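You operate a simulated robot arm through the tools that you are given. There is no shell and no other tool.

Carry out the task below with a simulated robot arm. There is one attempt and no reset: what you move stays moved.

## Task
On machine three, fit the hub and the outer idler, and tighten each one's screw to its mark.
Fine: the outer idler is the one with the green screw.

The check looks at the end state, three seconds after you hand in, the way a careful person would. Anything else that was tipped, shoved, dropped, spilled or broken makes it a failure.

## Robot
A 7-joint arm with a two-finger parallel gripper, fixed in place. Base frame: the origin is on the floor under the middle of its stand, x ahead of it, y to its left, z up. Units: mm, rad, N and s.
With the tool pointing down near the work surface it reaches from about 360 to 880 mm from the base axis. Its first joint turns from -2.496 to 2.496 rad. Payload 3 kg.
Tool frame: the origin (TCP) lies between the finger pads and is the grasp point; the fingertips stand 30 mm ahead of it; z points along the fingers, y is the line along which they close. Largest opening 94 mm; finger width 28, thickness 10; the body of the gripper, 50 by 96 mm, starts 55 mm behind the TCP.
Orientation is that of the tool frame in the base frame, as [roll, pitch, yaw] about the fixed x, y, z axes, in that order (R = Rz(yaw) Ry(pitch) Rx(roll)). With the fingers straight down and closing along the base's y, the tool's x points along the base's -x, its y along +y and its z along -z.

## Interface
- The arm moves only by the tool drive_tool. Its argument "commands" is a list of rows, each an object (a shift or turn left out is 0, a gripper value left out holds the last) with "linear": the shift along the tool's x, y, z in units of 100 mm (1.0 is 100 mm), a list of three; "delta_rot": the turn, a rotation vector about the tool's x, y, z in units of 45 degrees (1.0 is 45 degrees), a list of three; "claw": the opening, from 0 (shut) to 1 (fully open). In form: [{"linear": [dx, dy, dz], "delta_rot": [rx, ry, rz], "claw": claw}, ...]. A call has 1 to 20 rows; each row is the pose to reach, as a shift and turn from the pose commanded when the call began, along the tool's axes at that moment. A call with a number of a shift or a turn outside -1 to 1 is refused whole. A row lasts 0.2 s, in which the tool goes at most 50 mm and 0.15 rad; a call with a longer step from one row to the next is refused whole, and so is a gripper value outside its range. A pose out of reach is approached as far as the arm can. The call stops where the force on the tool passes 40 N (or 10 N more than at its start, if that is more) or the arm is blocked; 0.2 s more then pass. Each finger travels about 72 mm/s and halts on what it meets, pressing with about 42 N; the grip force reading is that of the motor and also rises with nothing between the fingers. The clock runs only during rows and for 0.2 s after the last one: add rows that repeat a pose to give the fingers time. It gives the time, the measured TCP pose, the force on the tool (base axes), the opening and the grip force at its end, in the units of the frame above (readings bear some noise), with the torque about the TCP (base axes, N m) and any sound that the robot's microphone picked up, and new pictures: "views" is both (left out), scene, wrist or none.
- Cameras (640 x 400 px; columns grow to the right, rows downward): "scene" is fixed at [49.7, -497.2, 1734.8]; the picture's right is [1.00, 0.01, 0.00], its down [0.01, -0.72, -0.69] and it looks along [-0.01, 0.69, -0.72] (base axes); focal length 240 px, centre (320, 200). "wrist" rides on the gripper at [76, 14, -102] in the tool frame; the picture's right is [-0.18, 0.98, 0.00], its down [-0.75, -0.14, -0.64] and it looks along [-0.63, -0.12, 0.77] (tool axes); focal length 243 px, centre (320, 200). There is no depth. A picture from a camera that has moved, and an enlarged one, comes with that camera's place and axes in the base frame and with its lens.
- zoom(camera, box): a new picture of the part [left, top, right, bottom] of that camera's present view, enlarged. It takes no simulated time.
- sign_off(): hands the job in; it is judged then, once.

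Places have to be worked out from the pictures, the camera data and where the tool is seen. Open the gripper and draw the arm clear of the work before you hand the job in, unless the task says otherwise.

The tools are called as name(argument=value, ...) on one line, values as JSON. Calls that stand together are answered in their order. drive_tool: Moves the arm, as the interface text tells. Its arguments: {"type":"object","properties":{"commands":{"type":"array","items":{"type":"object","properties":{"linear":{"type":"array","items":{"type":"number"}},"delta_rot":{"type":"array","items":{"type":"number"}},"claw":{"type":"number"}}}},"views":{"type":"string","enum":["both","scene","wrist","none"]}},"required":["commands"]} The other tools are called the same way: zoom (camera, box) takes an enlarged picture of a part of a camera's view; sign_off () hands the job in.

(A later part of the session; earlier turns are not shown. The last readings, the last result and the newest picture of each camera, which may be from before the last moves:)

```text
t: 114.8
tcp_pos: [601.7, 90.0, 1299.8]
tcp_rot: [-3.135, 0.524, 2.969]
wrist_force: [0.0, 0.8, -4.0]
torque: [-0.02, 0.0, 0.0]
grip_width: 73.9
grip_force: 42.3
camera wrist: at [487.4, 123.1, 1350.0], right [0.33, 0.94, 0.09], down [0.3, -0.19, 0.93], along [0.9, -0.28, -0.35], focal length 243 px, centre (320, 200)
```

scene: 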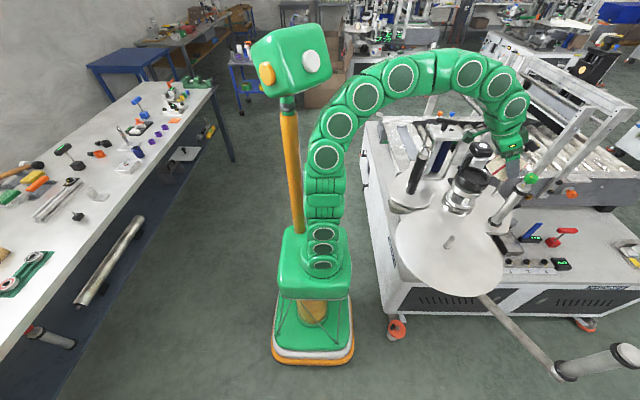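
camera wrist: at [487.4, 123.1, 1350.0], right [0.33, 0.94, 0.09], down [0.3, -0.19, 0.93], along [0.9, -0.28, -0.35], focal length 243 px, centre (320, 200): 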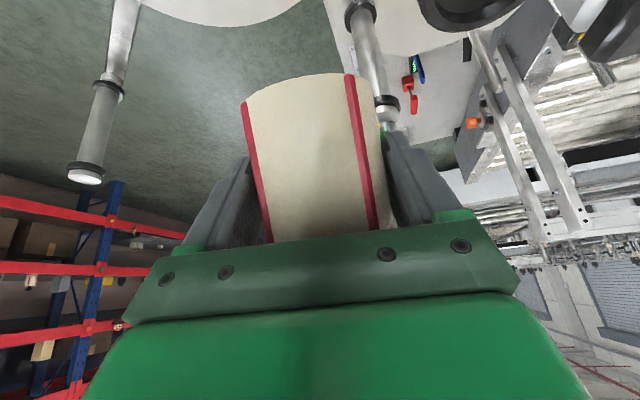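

drive_tool(commands=[{"linear": [0.15, -0.128, 0.074], "delta_rot": [0.0681, -0.0655, 0.0887], "claw": 0}, {"linear": [0.3, -0.256, 0.149], "delta_rot": [0.1362, -0.131, 0.1775], "claw": 0}, {"linear": [0.451, -0.383, 0.223], "delta_rot": [0.2044, -0.1965, 0.2662], "claw": 0}, {"linear": [0.601, -0.511, 0.298], "delta_rot": [0.2725, -0.262, 0.355], "claw": 0}, {"linear": [0.751, -0.639, 0.372], "delta_rot": [0.3406, -0.3275, 0.4437], "claw": 0}, {"linear": [0.751, -0.639, 0.372], "delta_rot": [0.3406, -0.3275, 0.4437], "claw": 0}], views="both")

```text
t: 116.4
tcp_pos: [549.1, 48.2, 1204.2]
tcp_rot: [3.071, 0.666, 2.496]
wrist_force: [-0.3, 0.1, -2.9]
torque: [0.04, -0.01, 0.03]
grip_width: 73.9
grip_force: 42.9
stopped in row 6: the arm was blocked; the commanded pose is now the measured one
camera wrist: at [453.8, 127.4, 1238.3], right [0.67, 0.72, 0.17], down [0.05, -0.27, 0.96], along [0.74, -0.64, -0.22], focal length 243 px, centre (320, 200)
```

scene: 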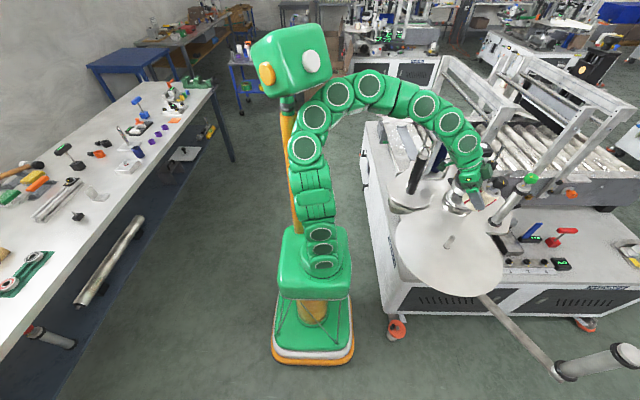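
wrist: 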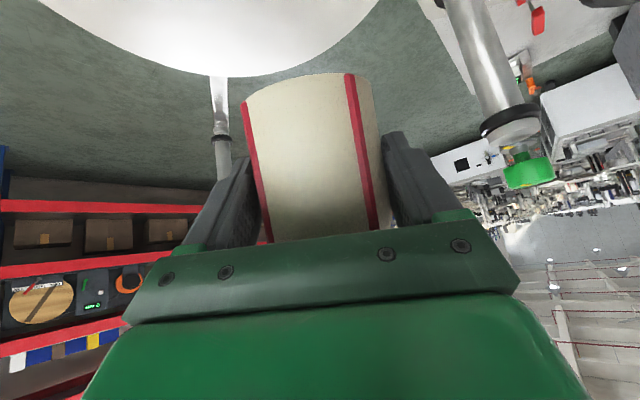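

The arm was blocked near (549, 48, 1204). I'll look at what it touches.

zoom(camera="scene", box=[240, 20, 400, 220])

zoom(camera="scene", box=[400, 100, 540, 260])

```text
2.00 times, centred on (320, 120) of scene
camera zoom: at [49.7, -497.2, 1734.8], right [1.0, 0.01, 0.0], down [0.01, -0.72, -0.69], along [-0.01, 0.69, -0.72], focal length 481 px, centre (320, 360)
```

zoom: 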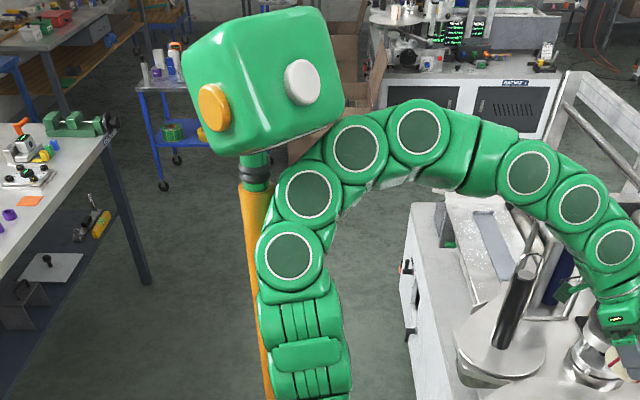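

```text
2.50 times, centred on (470, 180) of scene
camera zoom: at [49.7, -497.2, 1734.8], right [1.0, 0.01, 0.0], down [0.01, -0.72, -0.69], along [-0.01, 0.69, -0.72], focal length 601 px, centre (-55, 250)
```

zoom: 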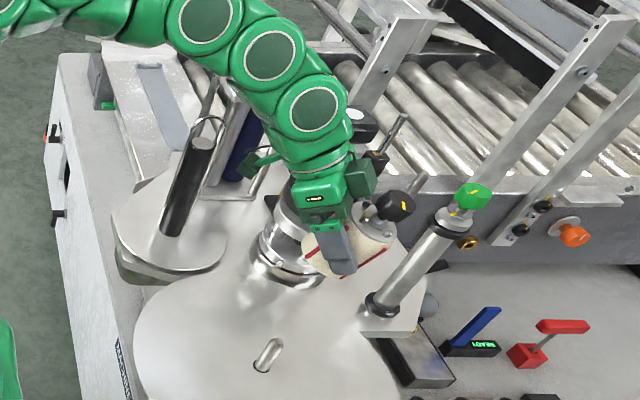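

The arm's elbow area touches its own head when it folds this far. I'll extend outward again, and instead approach the spindle with the tool yawed the other way (gripper on the front/right side), which keeps the arm more extended.

drive_tool(commands=[{"linear": [-0.2, 0.12, -0.077], "claw": 0}, {"linear": [-0.4, 0.243, -0.154], "claw": 0}, {"linear": [-0.6, 0.365, -0.231], "claw": 0}, {"linear": [-0.796, 0.486, -0.308], "claw": 0}, {"linear": [-0.796, 0.486, -0.308], "claw": 0}], views="none")

```text
t: 117.6
tcp_pos: [610.2, 60.5, 1281.8]
tcp_rot: [3.071, 0.672, 2.496]
wrist_force: [-0.6, -0.3, -3.6]
torque: [0.06, 0.0, -0.01]
grip_width: 73.5
grip_force: 41.9
```

drive_tool(commands=[{"linear": [-0.06, -0.035, 0.028], "delta_rot": [-0.0832, 0.0335, -0.1428], "claw": 0}, {"linear": [-0.12, -0.07, 0.057], "delta_rot": [-0.1664, 0.0669, -0.2855], "claw": 0}, {"linear": [-0.18, -0.106, 0.085], "delta_rot": [-0.2496, 0.1004, -0.4283], "claw": 0}, {"linear": [-0.243, -0.141, 0.113], "delta_rot": [-0.3327, 0.1339, -0.5711], "claw": 0}, {"linear": [-0.303, -0.177, 0.142], "delta_rot": [-0.4159, 0.1673, -0.7138], "claw": 0}, {"linear": [-0.364, -0.212, 0.17], "delta_rot": [-0.4991, 0.2008, -0.8566], "claw": 0}, {"linear": [-0.364, -0.212, 0.17], "delta_rot": [-0.4991, 0.2008, -0.8566], "claw": 0}], views="none")

```text
t: 119.2
tcp_pos: [630.0, 21.2, 1288.7]
tcp_rot: [-3.138, 0.528, -2.962]
wrist_force: [-0.2, -0.8, -2.1]
torque: [-0.02, 0.02, -0.01]
grip_width: 73.7
grip_force: 42.4
```

drive_tool(commands=[{"linear": [0.03, -0.048, 0], "delta_rot": [-0.0746, 0, -0.128], "claw": 0}, {"linear": [0.06, -0.096, 0], "delta_rot": [-0.1493, 0, -0.2559], "claw": 0}, {"linear": [0.089, -0.143, 0], "delta_rot": [-0.2239, 0, -0.3839], "claw": 0}, {"linear": [0.119, -0.191, 0], "delta_rot": [-0.2985, 0, -0.5119], "claw": 0}, {"linear": [0.148, -0.239, 0], "delta_rot": [-0.3732, 0, -0.6398], "claw": 0}, {"linear": [0.178, -0.287, 0], "delta_rot": [-0.4478, 0, -0.7678], "claw": 0}, {"linear": [0.178, -0.287, 0], "delta_rot": [-0.4478, 0, -0.7678], "claw": 0}], views="both")

```text
t: 120.8
tcp_pos: [620.4, -11.7, 1282.5]
tcp_rot: [-3.137, 0.528, -2.264]
wrist_force: [-0.4, -0.1, -2.7]
torque: [-0.01, 0.06, -0.01]
grip_width: 73.7
grip_force: 42.2
camera wrist: at [533.1, -92.7, 1332.8], right [-0.65, 0.75, 0.09], down [0.32, 0.16, 0.93], along [0.69, 0.64, -0.34], focal length 243 px, centre (320, 200)
```

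scene: 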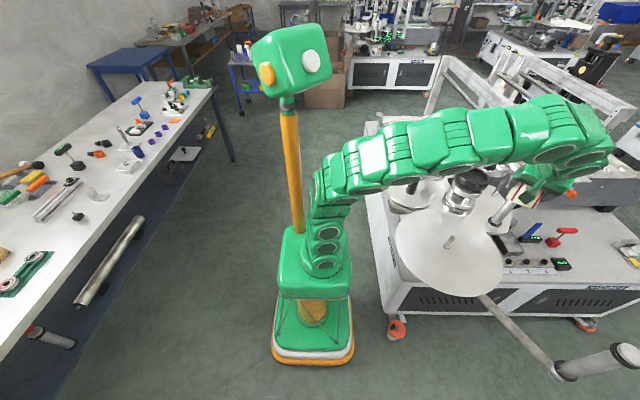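
wrist: 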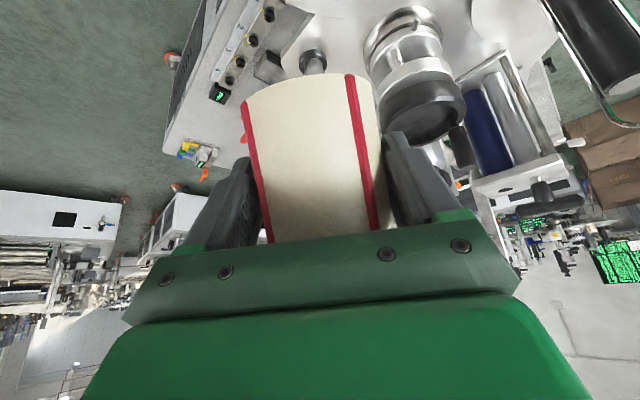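

Good, the arm is well clear of the head in this configuration. Rotating another 40° counter-clockwise.

drive_tool(commands=[{"linear": [0.04, 0.015, 0], "delta_rot": [-0.0746, 0, -0.128], "claw": 0}, {"linear": [0.08, 0.03, 0], "delta_rot": [-0.1493, 0, -0.2559], "claw": 0}, {"linear": [0.119, 0.045, 0], "delta_rot": [-0.2239, 0, -0.3839], "claw": 0}, {"linear": [0.158, 0.06, 0], "delta_rot": [-0.2985, 0, -0.5119], "claw": 0}, {"linear": [0.198, 0.075, 0], "delta_rot": [-0.3732, 0, -0.6398], "claw": 0}, {"linear": [0.237, 0.09, 0], "delta_rot": [-0.4478, 0, -0.7678], "claw": 0}, {"linear": [0.237, 0.09, 0], "delta_rot": [-0.4478, 0, -0.7678], "claw": 0}], views="both")

```text
t: 122.4
tcp_pos: [600.4, -19.5, 1269.2]
tcp_rot: [-3.14, 0.523, -1.565]
wrist_force: [0.1, 0.5, -2.6]
torque: [-0.03, -0.01, 0.01]
grip_width: 73.6
grip_force: 42.5
camera wrist: at [585.2, -137.9, 1321.2], right [-0.98, 0.16, 0.09], down [0.14, 0.33, 0.93], along [0.12, 0.93, -0.35], focal length 243 px, centre (320, 200)
```

scene: 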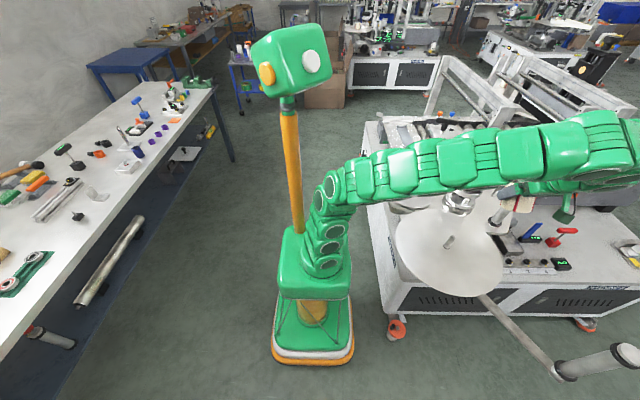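
wrist: 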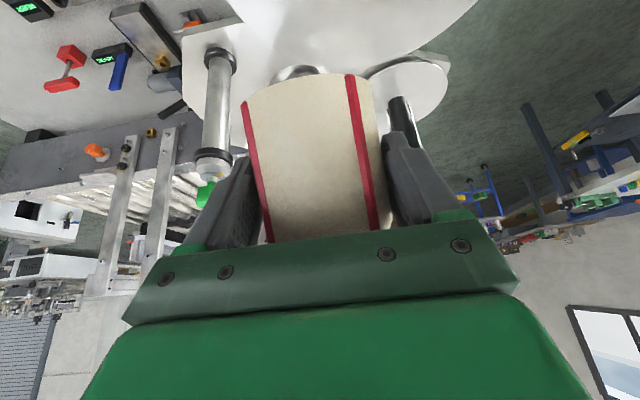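

zoom(camera="scene", box=[480, 90, 640, 250])

```text
2.50 times, centred on (560, 170) of scene
camera zoom: at [49.7, -497.2, 1734.8], right [1.0, 0.01, 0.0], down [0.01, -0.72, -0.69], along [-0.01, 0.69, -0.72], focal length 601 px, centre (-280, 275)
```

zoom: 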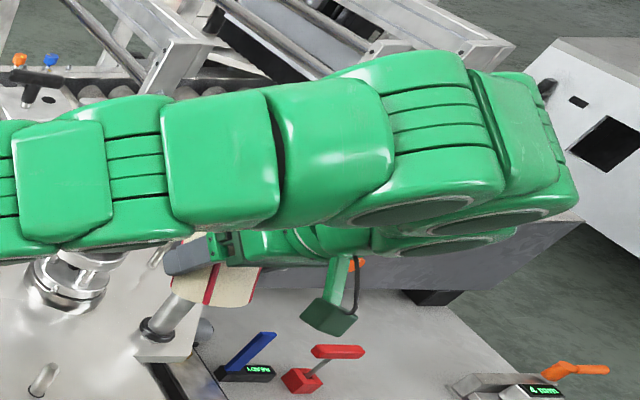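

The gripper now points toward +y with the arm extended and clear. I'll step down and inward toward the spindle while restoring the 55° tilt that makes the hub upright.

drive_tool(commands=[{"linear": [0.067, 0.1, 0.19], "delta_rot": [0, -0.067, 0], "claw": 0}, {"linear": [0.133, 0.2, 0.379], "delta_rot": [0, -0.134, 0], "claw": 0}, {"linear": [0.2, 0.3, 0.569], "delta_rot": [0, -0.2, 0], "claw": 0}, {"linear": [0.267, 0.399, 0.758], "delta_rot": [0, -0.267, 0], "claw": 0}, {"linear": [0.267, 0.399, 0.758], "delta_rot": [0, -0.267, 0], "claw": 0}], views="both")

```text
t: 123.6
tcp_pos: [560.2, -6.9, 1190.0]
tcp_rot: [-3.136, 0.735, -1.568]
wrist_force: [0.4, 0.1, -3.4]
torque: [-0.02, 0.01, 0.0]
grip_width: 74.0
grip_force: 42.4
camera wrist: at [546.0, -132.8, 1216.0], right [-0.98, 0.14, 0.12], down [0.14, 0.13, 0.98], along [0.12, 0.98, -0.15], focal length 243 px, centre (320, 200)
```

scene: 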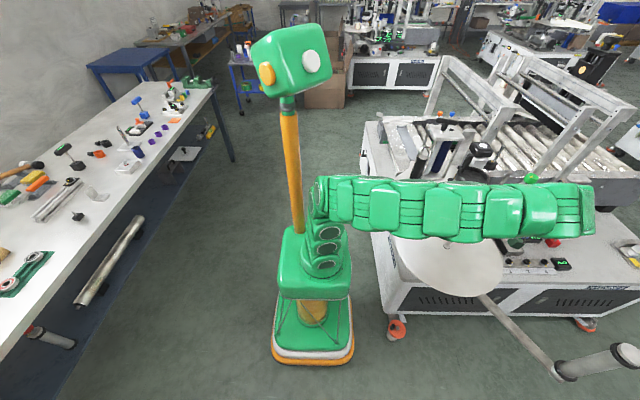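
wrist: 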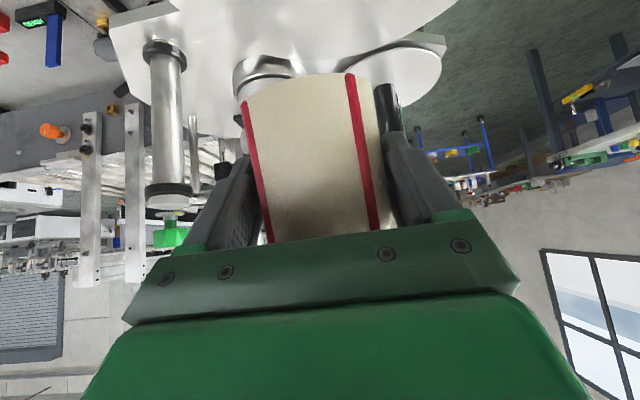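

The arm itself now blocks the scene camera, but the wrist camera sees below the hub's bottom edge. I'll move to above the spindle at 55° tilt, with the hub bottom well above the spindle tip.

drive_tool(commands=[{"linear": [0.07, 0.1, 0.145], "delta_rot": [0, -0.0725, 0], "claw": 0}, {"linear": [0.14, 0.2, 0.29], "delta_rot": [0, -0.145, 0], "claw": 0}, {"linear": [0.2, 0.3, 0.42], "delta_rot": [0, -0.2175, 0], "claw": 0}, {"linear": [0.27, 0.4, 0.55], "delta_rot": [0, -0.29, 0], "claw": 0}, {"linear": [0.27, 0.4, 0.55], "delta_rot": [0, -0.29, 0], "claw": 0}], views="both")

zoom(camera="wrist", box=[220, 0, 420, 240])

```text
t: 124.8
tcp_pos: [521.2, 13.4, 1131.7]
tcp_rot: [-3.137, 0.962, -1.567]
wrist_force: [0.5, -1.8, -3.5]
torque: [-0.03, 0.0, -0.06]
grip_width: 73.5
grip_force: 41.9
camera wrist: at [506.4, -115.6, 1128.6], right [-0.98, 0.1, 0.15], down [0.14, -0.1, 0.99], along [0.12, 0.99, 0.08], focal length 243 px, centre (320, 200)
```

scene: 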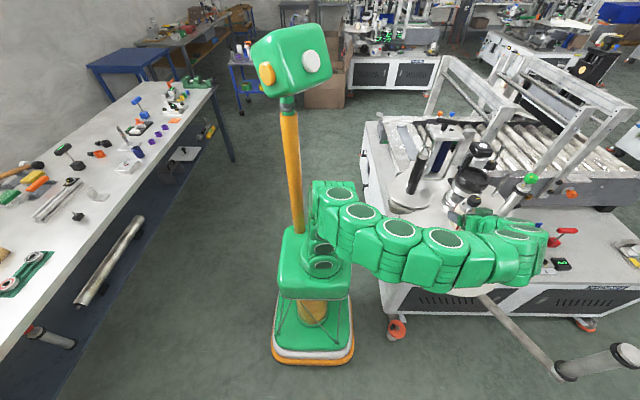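
wrist: 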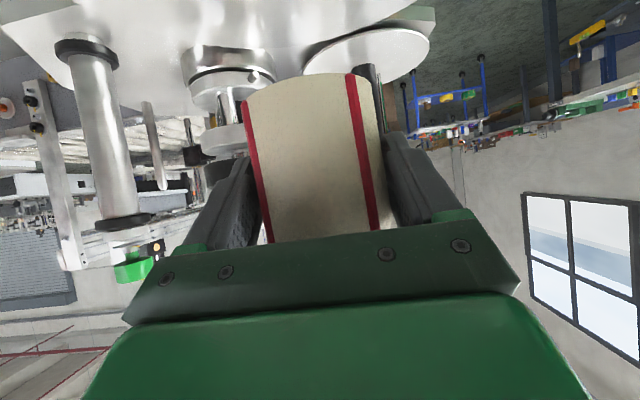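

```text
1.67 times, centred on (320, 120) of wrist
camera zoom: at [506.4, -115.6, 1128.6], right [-0.98, 0.1, 0.15], down [0.14, -0.1, 0.99], along [0.12, 0.99, 0.08], focal length 404 px, centre (320, 333)
```

zoom: 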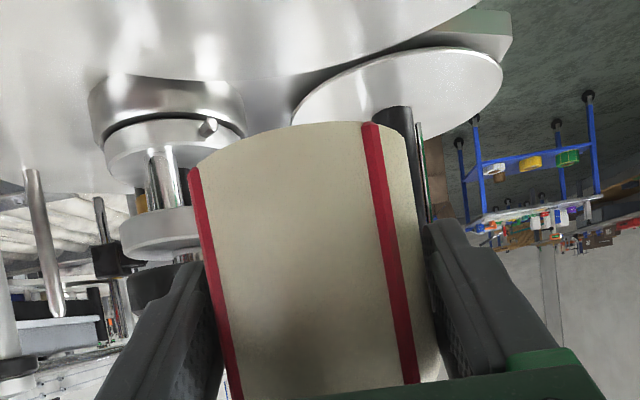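

I'll measure the hub's lean and its lateral position in the grip with closer zooms before lowering.

zoom(camera="wrist", box=[230, 70, 290, 150])

zoom(camera="wrist", box=[340, 60, 400, 140])

zoom(camera="wrist", box=[230, 150, 290, 230])

zoom(camera="wrist", box=[350, 150, 410, 230])

```text
5.00 times, centred on (260, 110) of wrist
camera zoom: at [506.4, -115.6, 1128.6], right [-0.98, 0.1, 0.15], down [0.14, -0.1, 0.99], along [0.12, 0.99, 0.08], focal length 1213 px, centre (620, 650)
```

zoom: 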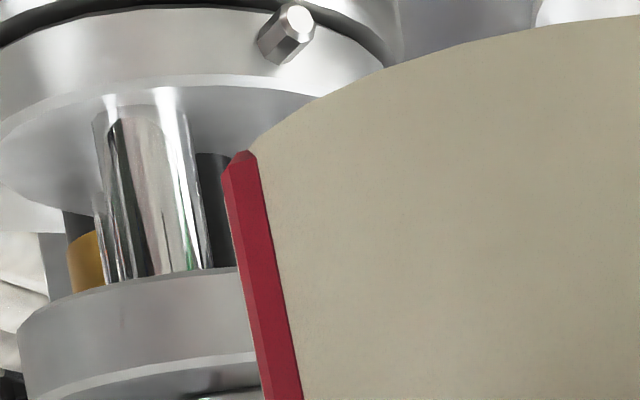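

```text
5.00 times, centred on (370, 100) of wrist
camera zoom: at [506.4, -115.6, 1128.6], right [-0.98, 0.1, 0.15], down [0.14, -0.1, 0.99], along [0.12, 0.99, 0.08], focal length 1213 px, centre (70, 700)
```

zoom: 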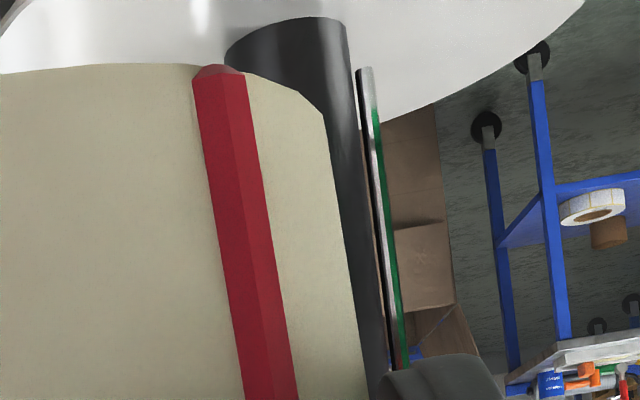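

```text
5.00 times, centred on (260, 190) of wrist
camera zoom: at [506.4, -115.6, 1128.6], right [-0.98, 0.1, 0.15], down [0.14, -0.1, 0.99], along [0.12, 0.99, 0.08], focal length 1213 px, centre (620, 250)
```

zoom: 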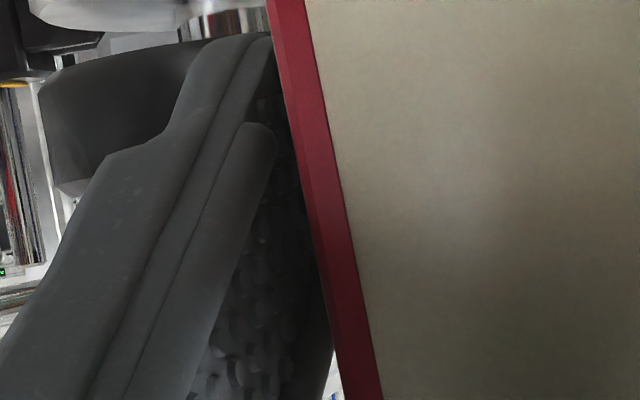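

```text
5.00 times, centred on (380, 190) of wrist
camera zoom: at [506.4, -115.6, 1128.6], right [-0.98, 0.1, 0.15], down [0.14, -0.1, 0.99], along [0.12, 0.99, 0.08], focal length 1213 px, centre (20, 250)
```

zoom: 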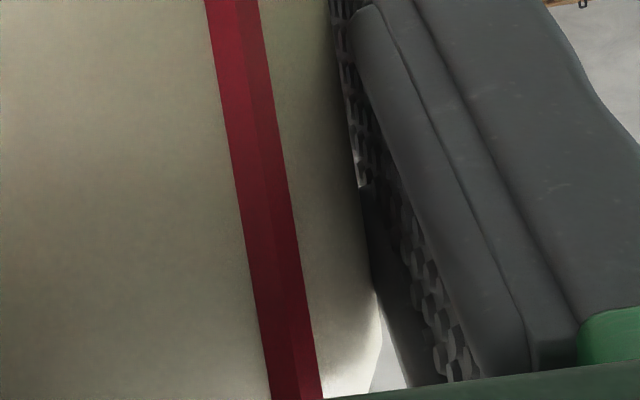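

The hub leans about 1.6° sideways; its axis is about 2.6 mm to one side of the tool centre. I'll correct the lean, shift slightly, and lower 24 mm so the spindle tip comes into the wrist view below the hub.

drive_tool(commands=[{"linear": [0.016, -0.011, -0.023], "delta_rot": [-0.0102, 0, 0.0146], "claw": 0}, {"linear": [0.016, -0.011, -0.023], "delta_rot": [-0.0204, 0, 0.0293], "claw": 0}, {"linear": [0.11, -0.011, 0.045], "delta_rot": [-0.0204, 0, 0.0293], "claw": 0}, {"linear": [0.213, -0.011, 0.114], "delta_rot": [-0.0204, 0, 0.0293], "claw": 0}, {"linear": [0.213, -0.011, 0.114], "delta_rot": [-0.0204, 0, 0.0293], "claw": 0}], views="wrist")

zoom(camera="wrist", box=[230, 0, 400, 130])

```text
t: 126.0
tcp_pos: [521.6, 8.5, 1107.6]
tcp_rot: [3.098, 0.961, -1.605]
wrist_force: [0.6, 0.2, -3.0]
torque: [-0.02, 0.0, -0.01]
grip_width: 73.4
grip_force: 41.4
camera wrist: at [506.9, -120.5, 1104.8], right [-0.98, 0.11, 0.18], down [0.17, -0.1, 0.98], along [0.12, 0.99, 0.08], focal length 243 px, centre (320, 200)
```

wrist: 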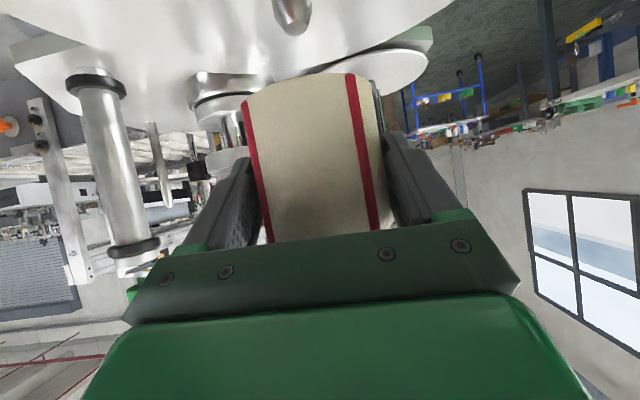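

```text
3.08 times, centred on (315, 65) of wrist
camera zoom: at [506.9, -120.5, 1104.8], right [-0.98, 0.11, 0.18], down [0.17, -0.1, 0.98], along [0.12, 0.99, 0.08], focal length 746 px, centre (335, 615)
```

zoom: 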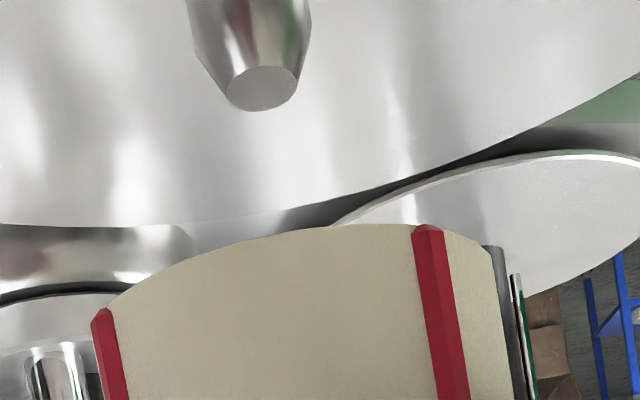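

The spindle tip is visible just below the hub: tip at x≈519.5, hub axis at x≈517.8, and y matches within a few mm. I'll shift +1.6 mm in x and lower 20 mm.

drive_tool(commands=[{"linear": [0.0, -0.016, 0.004], "claw": 0}, {"linear": [0.05, -0.018, 0.04], "claw": 0}, {"linear": [0.105, -0.02, 0.08], "claw": 0}, {"linear": [0.161, -0.021, 0.118], "claw": 0}, {"linear": [0.161, -0.021, 0.118], "claw": 0}], views="wrist")

zoom(camera="wrist", box=[230, 0, 400, 130])

```text
t: 127.2
tcp_pos: [522.7, 7.6, 1087.3]
tcp_rot: [3.096, 0.962, -1.607]
wrist_force: [0.0, 0.0, -3.3]
torque: [0.0, 0.01, 0.02]
grip_width: 73.5
grip_force: 41.9
camera wrist: at [507.9, -120.2, 1084.7], right [-0.98, 0.1, 0.18], down [0.17, -0.1, 0.98], along [0.12, 0.99, 0.08], focal length 243 px, centre (320, 200)
```

wrist: 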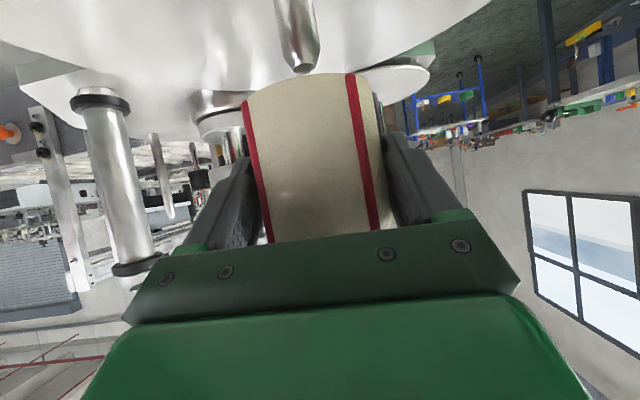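

```text
3.08 times, centred on (315, 65) of wrist
camera zoom: at [507.9, -120.2, 1084.7], right [-0.98, 0.1, 0.18], down [0.17, -0.1, 0.98], along [0.12, 0.99, 0.08], focal length 746 px, centre (335, 615)
```

zoom: 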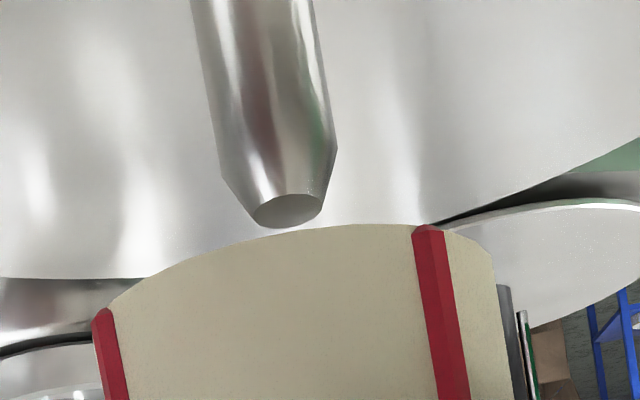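

Laterally the spindle axis and hub axis coincide within about 0.3 mm in the image, and the gap to the tip is about 18 mm. I'll lower 14 mm, then continue in small steps with force checks.

drive_tool(commands=[{"linear": [0.029, -0.001, 0.02], "claw": 0}, {"linear": [0.057, -0.002, 0.04], "claw": 0}, {"linear": [0.086, -0.003, 0.06], "claw": 0}, {"linear": [0.115, -0.0035, 0.08], "claw": 0}, {"linear": [0.115, -0.0035, 0.08], "claw": 0}], views="none")

drive_tool(commands=[{"linear": [0.0164, -0.0005, 0.0114], "claw": 0}, {"linear": [0.0328, -0.001, 0.0229], "claw": 0}, {"linear": [0.0492, -0.0015, 0.0343], "claw": 0}, {"linear": [0.0492, -0.0015, 0.0343], "claw": 0}], views="wrist")

zoom(camera="wrist", box=[230, 0, 400, 130])

```text
t: 128.4
tcp_pos: [523.1, 9.4, 1073.0]
tcp_rot: [3.098, 0.961, -1.607]
wrist_force: [0.2, -0.2, -3.2]
torque: [-0.01, 0.0, 0.01]
grip_width: 73.9
grip_force: 42.2
```

```text
t: 129.4
tcp_pos: [523.6, 8.7, 1068.3]
tcp_rot: [3.1, 0.963, -1.606]
wrist_force: [4.8, -11.4, 23.7]
torque: [-0.67, -0.11, 0.06]
grip_width: 73.3
grip_force: 42.5
camera wrist: at [507.7, -120.8, 1065.3], right [-0.98, 0.11, 0.17], down [0.17, -0.1, 0.98], along [0.12, 0.99, 0.08], focal length 243 px, centre (320, 200)
```

wrist: 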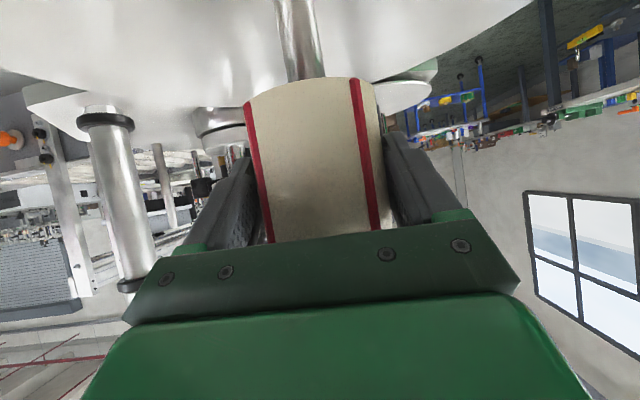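

```text
3.08 times, centred on (315, 65) of wrist
camera zoom: at [507.7, -120.8, 1065.3], right [-0.98, 0.11, 0.17], down [0.17, -0.1, 0.98], along [0.12, 0.99, 0.08], focal length 746 px, centre (335, 615)
```

zoom: 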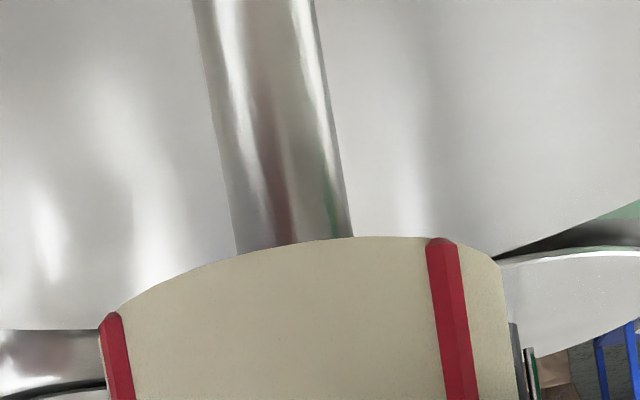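

Contact: about 27 N up with a lateral push of (+5, −11) N, so the hub is off by a few mm toward +y/−x on the spindle's chamfer. I'll back up 3 mm and shift (+1.2, −3.0).

drive_tool(commands=[{"linear": [-0.0246, 0.0008, -0.0172], "claw": 0}, {"linear": [-0.015, -0.005, -0.03], "claw": 0}, {"linear": [-0.0076, -0.0112, -0.042], "claw": 0}, {"linear": [-0.0076, -0.0112, -0.042], "claw": 0}], views="none")

drive_tool(commands=[{"linear": [0.0123, -0.0004, 0.0086], "claw": 0}, {"linear": [0.0246, -0.0008, 0.0172], "claw": 0}, {"linear": [0.0369, -0.0011, 0.0257], "claw": 0}, {"linear": [0.0369, -0.0011, 0.0257], "claw": 0}], views="none")

```text
t: 130.4
tcp_pos: [522.3, 5.6, 1068.1]
tcp_rot: [3.097, 0.963, -1.605]
wrist_force: [-0.2, -0.4, -3.0]
torque: [-0.04, -0.01, 0.02]
grip_width: 73.5
grip_force: 42.0
```

```text
t: 131.4
tcp_pos: [523.4, 4.2, 1067.3]
tcp_rot: [3.098, 0.963, -1.605]
wrist_force: [-9.1, -10.7, 14.7]
torque: [-0.52, 0.52, 0.11]
grip_width: 73.4
grip_force: 42.0
```

drive_tool(commands=[{"linear": [-0.0246, 0.0008, -0.0172], "claw": 0}, {"linear": [-0.0133, 0.0108, -0.0336], "claw": 0}, {"linear": [-0.0133, 0.0108, -0.0336], "claw": 0}], views="none")

drive_tool(commands=[{"linear": [0.0123, -0.0004, 0.0086], "claw": 0}, {"linear": [0.0246, -0.0008, 0.0172], "claw": 0}, {"linear": [0.0369, -0.0011, 0.0257], "claw": 0}, {"linear": [0.0369, -0.0011, 0.0257], "claw": 0}], views="none")

```text
t: 132.2
tcp_pos: [523.6, 3.2, 1068.8]
tcp_rot: [3.095, 0.961, -1.608]
wrist_force: [0.0, 0.4, -3.4]
torque: [-0.02, 0.02, 0.0]
grip_width: 73.2
grip_force: 42.0
```

```text
t: 133.2
tcp_pos: [524.0, 4.5, 1065.2]
tcp_rot: [3.098, 0.961, -1.606]
wrist_force: [-7.5, -12.9, 9.8]
torque: [-0.63, 0.44, 0.11]
grip_width: 73.4
grip_force: 42.8
```

drive_tool(commands=[{"linear": [-0.0164, 0.0005, -0.0114], "claw": 0}, {"linear": [-0.0061, 0.0105, -0.0262], "claw": 0}, {"linear": [-0.0061, 0.0105, -0.0262], "claw": 0}], views="none")

drive_tool(commands=[{"linear": [0.0123, -0.0004, 0.0086], "claw": 0}, {"linear": [0.0246, -0.0008, 0.0172], "claw": 0}, {"linear": [0.0369, -0.0011, 0.0257], "claw": 0}, {"linear": [0.0369, -0.0011, 0.0257], "claw": 0}], views="wrist")

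zoom(camera="wrist", box=[230, 0, 400, 130])

```text
t: 134.0
tcp_pos: [521.3, 2.6, 1066.8]
tcp_rot: [3.095, 0.961, -1.603]
wrist_force: [-0.1, -0.4, -2.8]
torque: [-0.04, -0.04, 0.01]
grip_width: 73.4
grip_force: 42.0
```

```text
t: 135.0
tcp_pos: [522.2, 1.0, 1062.7]
tcp_rot: [3.098, 0.962, -1.606]
wrist_force: [-0.2, -0.6, -3.4]
torque: [-0.01, 0.01, -0.01]
grip_width: 73.3
grip_force: 41.4
camera wrist: at [507.4, -126.9, 1059.6], right [-0.98, 0.1, 0.18], down [0.17, -0.1, 0.98], along [0.12, 0.99, 0.08], focal length 243 px, centre (320, 200)
```

wrist: 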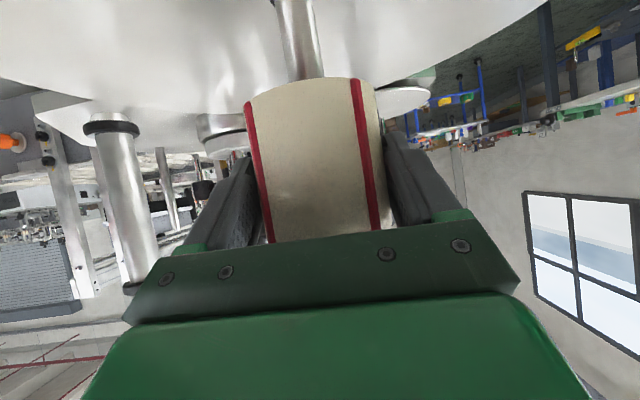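

```text
3.08 times, centred on (315, 65) of wrist
camera zoom: at [507.4, -126.9, 1059.6], right [-0.98, 0.1, 0.18], down [0.17, -0.1, 0.98], along [0.12, 0.99, 0.08], focal length 746 px, centre (335, 615)
```

zoom: 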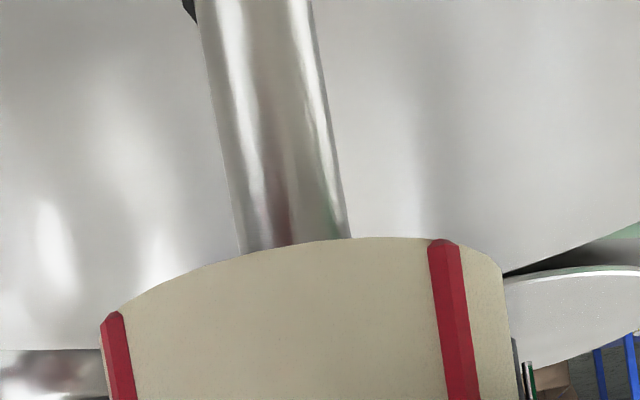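

The hub slipped onto the spindle: no force and lower than before. Continuing down 8 mm at a time with force checks.

drive_tool(commands=[{"linear": [0.0131, -0.0004, 0.0092], "claw": 0}, {"linear": [0.0262, -0.0008, 0.0183], "claw": 0}, {"linear": [0.0394, -0.0012, 0.0275], "claw": 0}, {"linear": [0.0525, -0.0016, 0.0366], "claw": 0}, {"linear": [0.0656, -0.002, 0.0458], "claw": 0}, {"linear": [0.0656, -0.002, 0.0458], "claw": 0}], views="none")

```text
t: 136.4
tcp_pos: [521.9, 2.1, 1054.8]
tcp_rot: [3.095, 0.962, -1.606]
wrist_force: [0.9, 0.4, -3.5]
torque: [-0.04, -0.02, -0.01]
grip_width: 73.3
grip_force: 42.1
```

drive_tool(commands=[{"linear": [0.0164, -0.0005, 0.0114], "claw": 0}, {"linear": [0.0328, -0.001, 0.0229], "claw": 0}, {"linear": [0.0492, -0.0015, 0.0343], "claw": 0}, {"linear": [0.0656, -0.002, 0.0458], "claw": 0}, {"linear": [0.082, -0.0025, 0.0572], "claw": 0}, {"linear": [0.082, -0.0025, 0.0572], "claw": 0}], views="none")

```text
t: 137.8
tcp_pos: [521.9, 1.9, 1043.4]
tcp_rot: [3.097, 0.961, -1.606]
wrist_force: [-0.4, -0.3, -4.5]
torque: [-0.03, 0.02, 0.03]
grip_width: 73.4
grip_force: 42.0
```

drive_tool(commands=[{"linear": [0.0164, -0.0005, 0.0114], "claw": 0}, {"linear": [0.0328, -0.001, 0.0229], "claw": 0}, {"linear": [0.0492, -0.0015, 0.0343], "claw": 0}, {"linear": [0.0656, -0.002, 0.0458], "claw": 0}, {"linear": [0.082, -0.0025, 0.0572], "claw": 0}, {"linear": [0.082, -0.0025, 0.0572], "claw": 0}], views="both")

```text
t: 139.2
tcp_pos: [521.4, 1.0, 1033.5]
tcp_rot: [3.097, 0.962, -1.607]
wrist_force: [0.4, -0.3, -3.6]
torque: [-0.02, -0.02, -0.01]
grip_width: 73.1
grip_force: 41.8
camera wrist: at [506.4, -127.2, 1031.0], right [-0.98, 0.1, 0.18], down [0.17, -0.1, 0.98], along [0.12, 0.99, 0.08], focal length 243 px, centre (320, 200)
```

scene: 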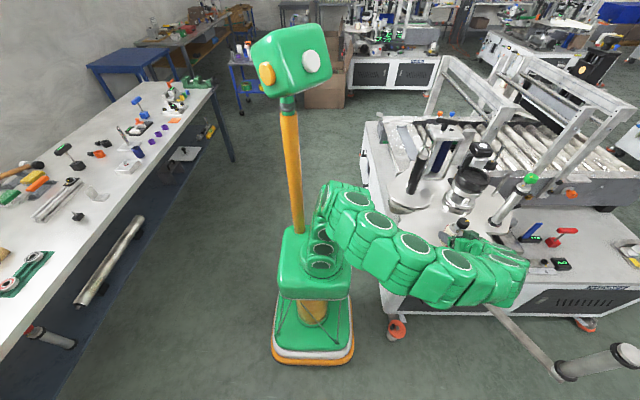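
wrist: 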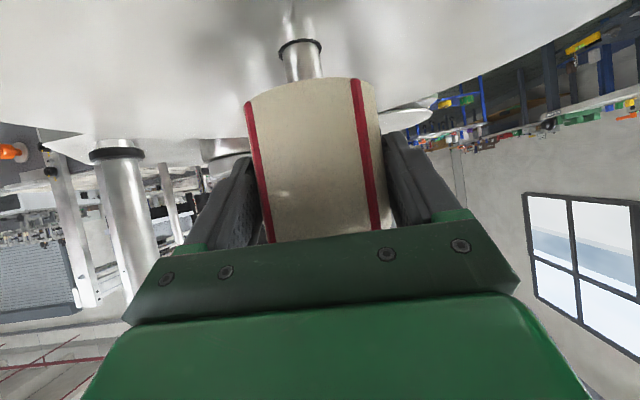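

Still no force, and the arm is clear of the disk. Continuing down.

drive_tool(commands=[{"linear": [0.0164, -0.0005, 0.0114], "claw": 0}, {"linear": [0.0328, -0.001, 0.0229], "claw": 0}, {"linear": [0.0492, -0.0015, 0.0343], "claw": 0}, {"linear": [0.0656, -0.002, 0.0458], "claw": 0}, {"linear": [0.082, -0.0025, 0.0572], "claw": 0}, {"linear": [0.082, -0.0025, 0.0572], "claw": 0}], views="none")

```text
t: 140.6
tcp_pos: [521.6, 2.0, 1022.6]
tcp_rot: [3.097, 0.964, -1.606]
wrist_force: [0.4, 0.4, -2.8]
torque: [-0.02, 0.01, 0.0]
grip_width: 73.3
grip_force: 42.3
```

drive_tool(commands=[{"linear": [0.0131, -0.0004, 0.0092], "claw": 0}, {"linear": [0.0262, -0.0008, 0.0183], "claw": 0}, {"linear": [0.0394, -0.0012, 0.0275], "claw": 0}, {"linear": [0.0525, -0.0016, 0.0366], "claw": 0}, {"linear": [0.0656, -0.002, 0.0458], "claw": 0}, {"linear": [0.0656, -0.002, 0.0458], "claw": 0}], views="wrist")

zoom(camera="wrist", box=[230, 0, 400, 130])

```text
t: 142.0
tcp_pos: [522.0, 1.8, 1015.9]
tcp_rot: [3.097, 0.962, -1.607]
wrist_force: [-0.5, -0.4, -3.0]
torque: [-0.05, 0.01, 0.05]
grip_width: 73.1
grip_force: 41.9
camera wrist: at [506.5, -127.0, 1012.8], right [-0.98, 0.1, 0.18], down [0.17, -0.1, 0.98], along [0.12, 0.99, 0.08], focal length 243 px, centre (320, 200)
```

wrist: 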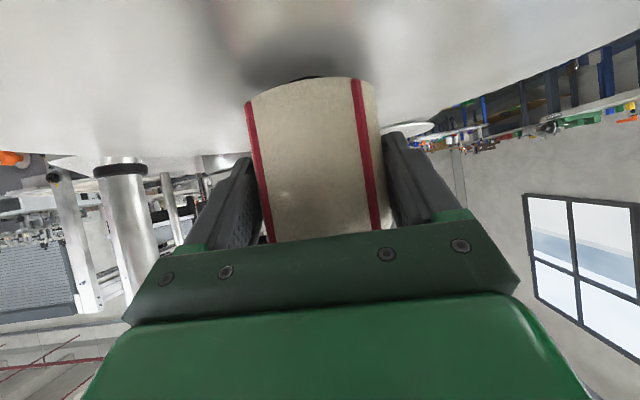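

```text
3.08 times, centred on (315, 65) of wrist
camera zoom: at [506.5, -127.0, 1012.8], right [-0.98, 0.1, 0.18], down [0.17, -0.1, 0.98], along [0.12, 0.99, 0.08], focal length 746 px, centre (335, 615)
```

zoom: 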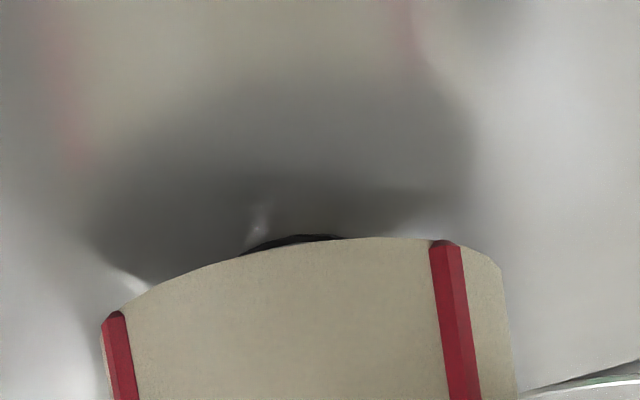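

Very near the disk now. Lowering gently to contact.

drive_tool(commands=[{"linear": [0.0131, -0.0004, 0.0092], "claw": 0}, {"linear": [0.0262, -0.0008, 0.0183], "claw": 0}, {"linear": [0.0394, -0.0012, 0.0275], "claw": 0}, {"linear": [0.0492, -0.0015, 0.0343], "claw": 0}, {"linear": [0.0492, -0.0015, 0.0343], "claw": 0}], views="none")

```text
t: 143.2
tcp_pos: [521.2, 2.1, 1010.5]
tcp_rot: [3.098, 0.962, -1.607]
wrist_force: [0.1, 0.3, -2.9]
torque: [-0.03, -0.01, -0.02]
grip_width: 73.2
grip_force: 42.3
```

drive_tool(commands=[{"linear": [0.0123, -0.0004, 0.0086], "claw": 0}, {"linear": [0.0246, -0.0008, 0.0172], "claw": 0}, {"linear": [0.0369, -0.0011, 0.0257], "claw": 0}, {"linear": [0.0492, -0.0015, 0.0343], "claw": 0}, {"linear": [0.0492, -0.0015, 0.0343], "claw": 0}], views="none")

```text
t: 144.4
tcp_pos: [523.3, 2.9, 1005.3]
tcp_rot: [3.097, 0.964, -1.605]
wrist_force: [-3.8, -1.4, 18.1]
torque: [0.27, -0.42, 0.04]
grip_width: 73.0
grip_force: 41.6
```

Contact at about 21 N. I'll check that it's the hub seated on the disk.

zoom(camera="wrist", box=[230, 40, 400, 170])

zoom(camera="scene", box=[420, 190, 540, 310])

```text
3.08 times, centred on (315, 105) of wrist
camera zoom: at [506.9, -126.8, 1002.3], right [-0.98, 0.1, 0.18], down [0.17, -0.1, 0.98], along [0.12, 0.99, 0.08], focal length 746 px, centre (335, 492)
```

zoom: 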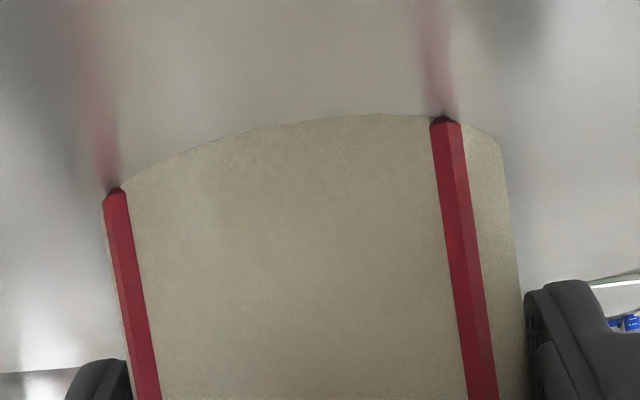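

```text
3.33 times, centred on (480, 250) of scene
camera zoom: at [49.7, -497.2, 1734.8], right [1.0, 0.01, 0.0], down [0.01, -0.72, -0.69], along [-0.01, 0.69, -0.72], focal length 801 px, centre (-213, 33)
```

zoom: 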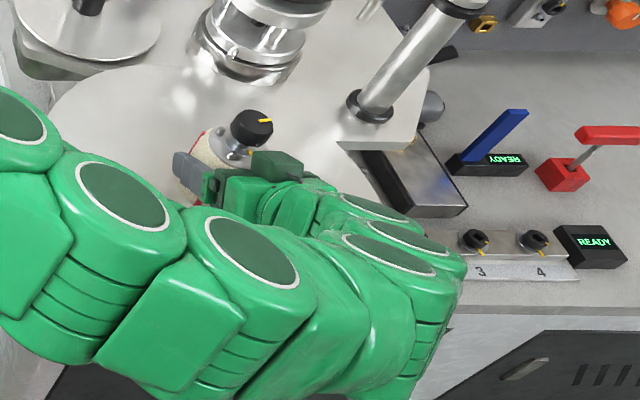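

The hub is seated on the disk, with its reflection meeting its edge. I'll ease off and open the gripper.

drive_tool(commands=[{"linear": [-0.0098, 0.0003, -0.0069], "claw": 0}, {"linear": [-0.0098, 0.0003, -0.0069], "claw": 0}], views="none")

drive_tool(commands=[{"claw": 0.85}, {"claw": 0.95}, {"claw": 1.0}, {"claw": 1.0}], views="wrist")

```text
t: 145.0
tcp_pos: [522.3, 1.4, 1004.1]
tcp_rot: [3.097, 0.962, -1.606]
wrist_force: [-4.0, 2.3, 10.3]
torque: [0.43, -0.27, 0.14]
grip_width: 72.8
grip_force: 41.9
```

```text
t: 146.0
tcp_pos: [522.5, 1.7, 1006.0]
tcp_rot: [3.098, 0.962, -1.605]
wrist_force: [-0.8, -1.0, 0.4]
torque: [0.03, 0.03, 0.01]
grip_width: 94.1
grip_force: 0.1
camera wrist: at [507.2, -127.0, 1002.7], right [-0.98, 0.1, 0.18], down [0.17, -0.1, 0.98], along [0.12, 0.99, 0.08], focal length 243 px, centre (320, 200)
```

wrist: 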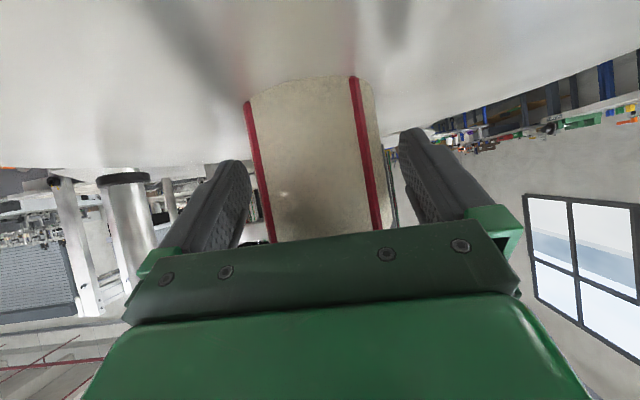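

Released. Retracting along the tool axis away from the hub.

drive_tool(commands=[{"linear": [0, 0, -0.25]}, {"linear": [0, 0, -0.5]}, {"linear": [0, 0, -0.75]}, {"linear": [0, 0, -0.95]}, {"linear": [0, 0, -0.95]}], views="both")

zoom(camera="wrist", box=[220, 0, 420, 240])

```text
t: 147.2
tcp_pos: [521.8, -74.6, 1058.6]
tcp_rot: [3.096, 0.963, -1.607]
wrist_force: [0.9, 0.0, 0.3]
torque: [-0.04, 0.0, -0.01]
grip_width: 94.0
grip_force: 0.1
camera wrist: at [506.6, -203.7, 1055.8], right [-0.98, 0.1, 0.18], down [0.17, -0.1, 0.98], along [0.12, 0.99, 0.08], focal length 243 px, centre (320, 200)
```

scene: 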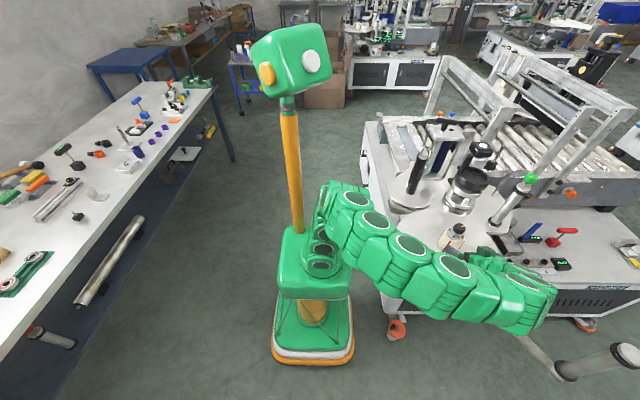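
wrist: 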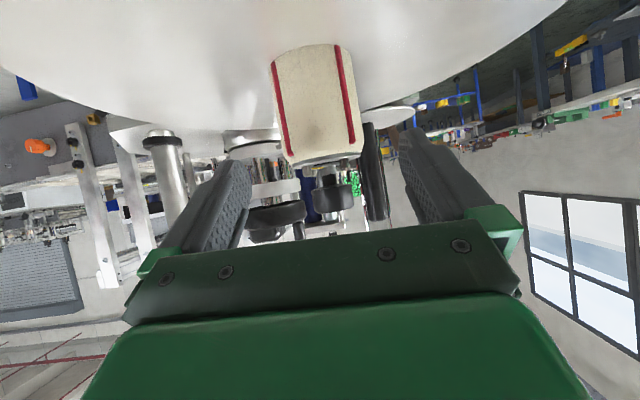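

```text
1.67 times, centred on (320, 120) of wrist
camera zoom: at [506.6, -203.7, 1055.8], right [-0.98, 0.1, 0.18], down [0.17, -0.1, 0.98], along [0.12, 0.99, 0.08], focal length 404 px, centre (320, 333)
```

zoom: 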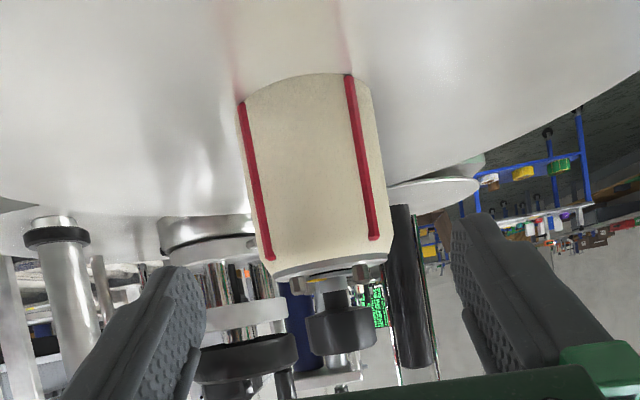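

The hub is seated squarely. I'll look at its knob marks in the scene view now.

zoom(camera="scene", box=[435, 215, 475, 250])

zoom(camera="scene", box=[450, 220, 468, 236])

```text
11.43 times, centred on (455, 232) of scene
camera zoom: at [49.7, -497.2, 1734.8], right [1.0, 0.01, 0.0], down [0.01, -0.72, -0.69], along [-0.01, 0.69, -0.72], focal length 2746 px, centre (-1223, -171)
```

zoom: 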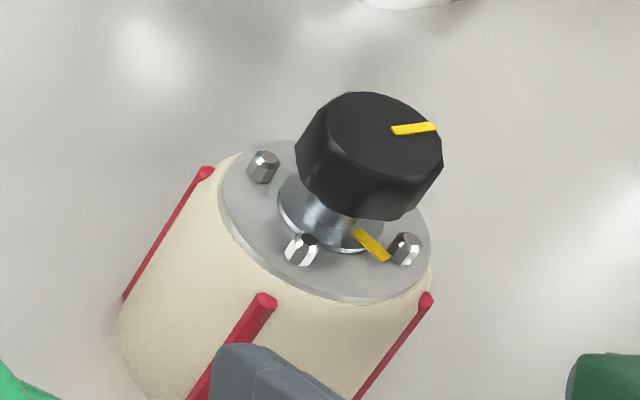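

```text
16.00 times, centred on (459, 228) of scene
camera zoom: at [49.7, -497.2, 1734.8], right [1.0, 0.01, 0.0], down [0.01, -0.72, -0.69], along [-0.01, 0.69, -0.72], focal length 3845 px, centre (-1904, -248)
```

zoom: 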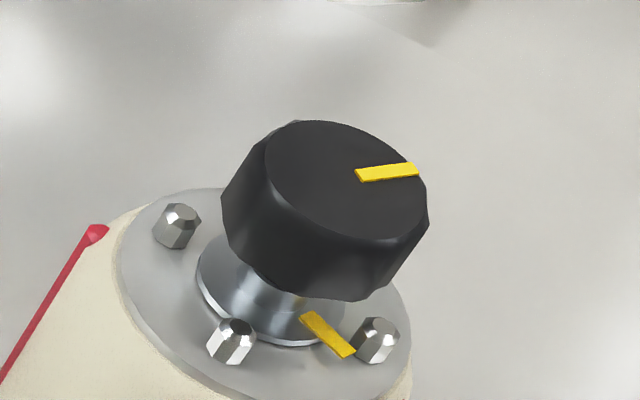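

The marks are clear: pointer at about +10°, mark at about −59°, so the hub's screw needs about 69° clockwise. I'll raise the gripper and reorient it (32° tilt, yawed) to come down over the knob.

drive_tool(commands=[{"linear": [-0.25, 0.008, -0.218]}, {"linear": [-0.51, 0.017, -0.436]}, {"linear": [-0.763, 0.025, -0.654]}, {"linear": [-0.763, 0.025, -0.654]}], views="none")

drive_tool(commands=[{"delta_rot": [-0.0757, 0.0849, -0.0872]}, {"delta_rot": [-0.1513, 0.1698, -0.1743]}, {"delta_rot": [-0.227, 0.2547, -0.2615]}, {"delta_rot": [-0.3026, 0.3396, -0.3486]}, {"delta_rot": [-0.3783, 0.4245, -0.4358]}, {"delta_rot": [-0.4539, 0.5094, -0.5229]}, {"delta_rot": [-0.4539, 0.5094, -0.5229]}], views="both")

```text
t: 148.2
tcp_pos: [523.6, -84.9, 1162.4]
tcp_rot: [3.097, 0.963, -1.604]
wrist_force: [-0.7, -0.3, 0.3]
torque: [0.03, -0.02, 0.01]
grip_width: 94.2
grip_force: 0.1
```

```text
t: 149.8
tcp_pos: [522.7, -86.6, 1159.5]
tcp_rot: [-3.141, 0.561, -1.03]
wrist_force: [0.1, 0.1, -0.2]
torque: [0.0, 0.02, -0.05]
grip_width: 94.1
grip_force: 0.1
camera wrist: at [571.1, -196.9, 1206.7], right [-0.92, -0.37, 0.1], down [-0.03, 0.33, 0.94], along [-0.38, 0.87, -0.32], focal length 243 px, centre (320, 200)
```

scene: 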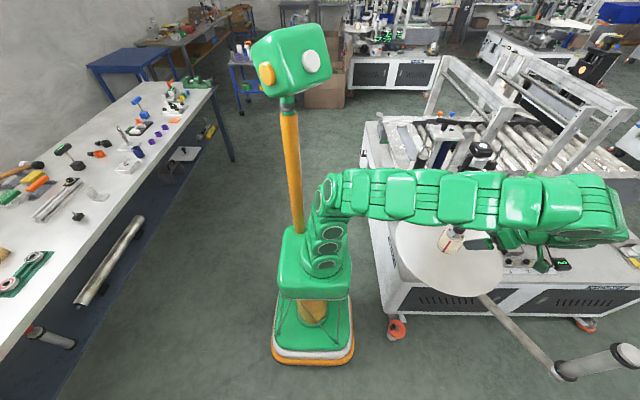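
wrist: 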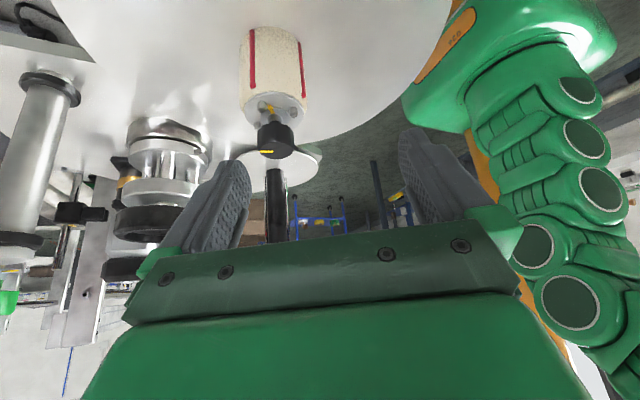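

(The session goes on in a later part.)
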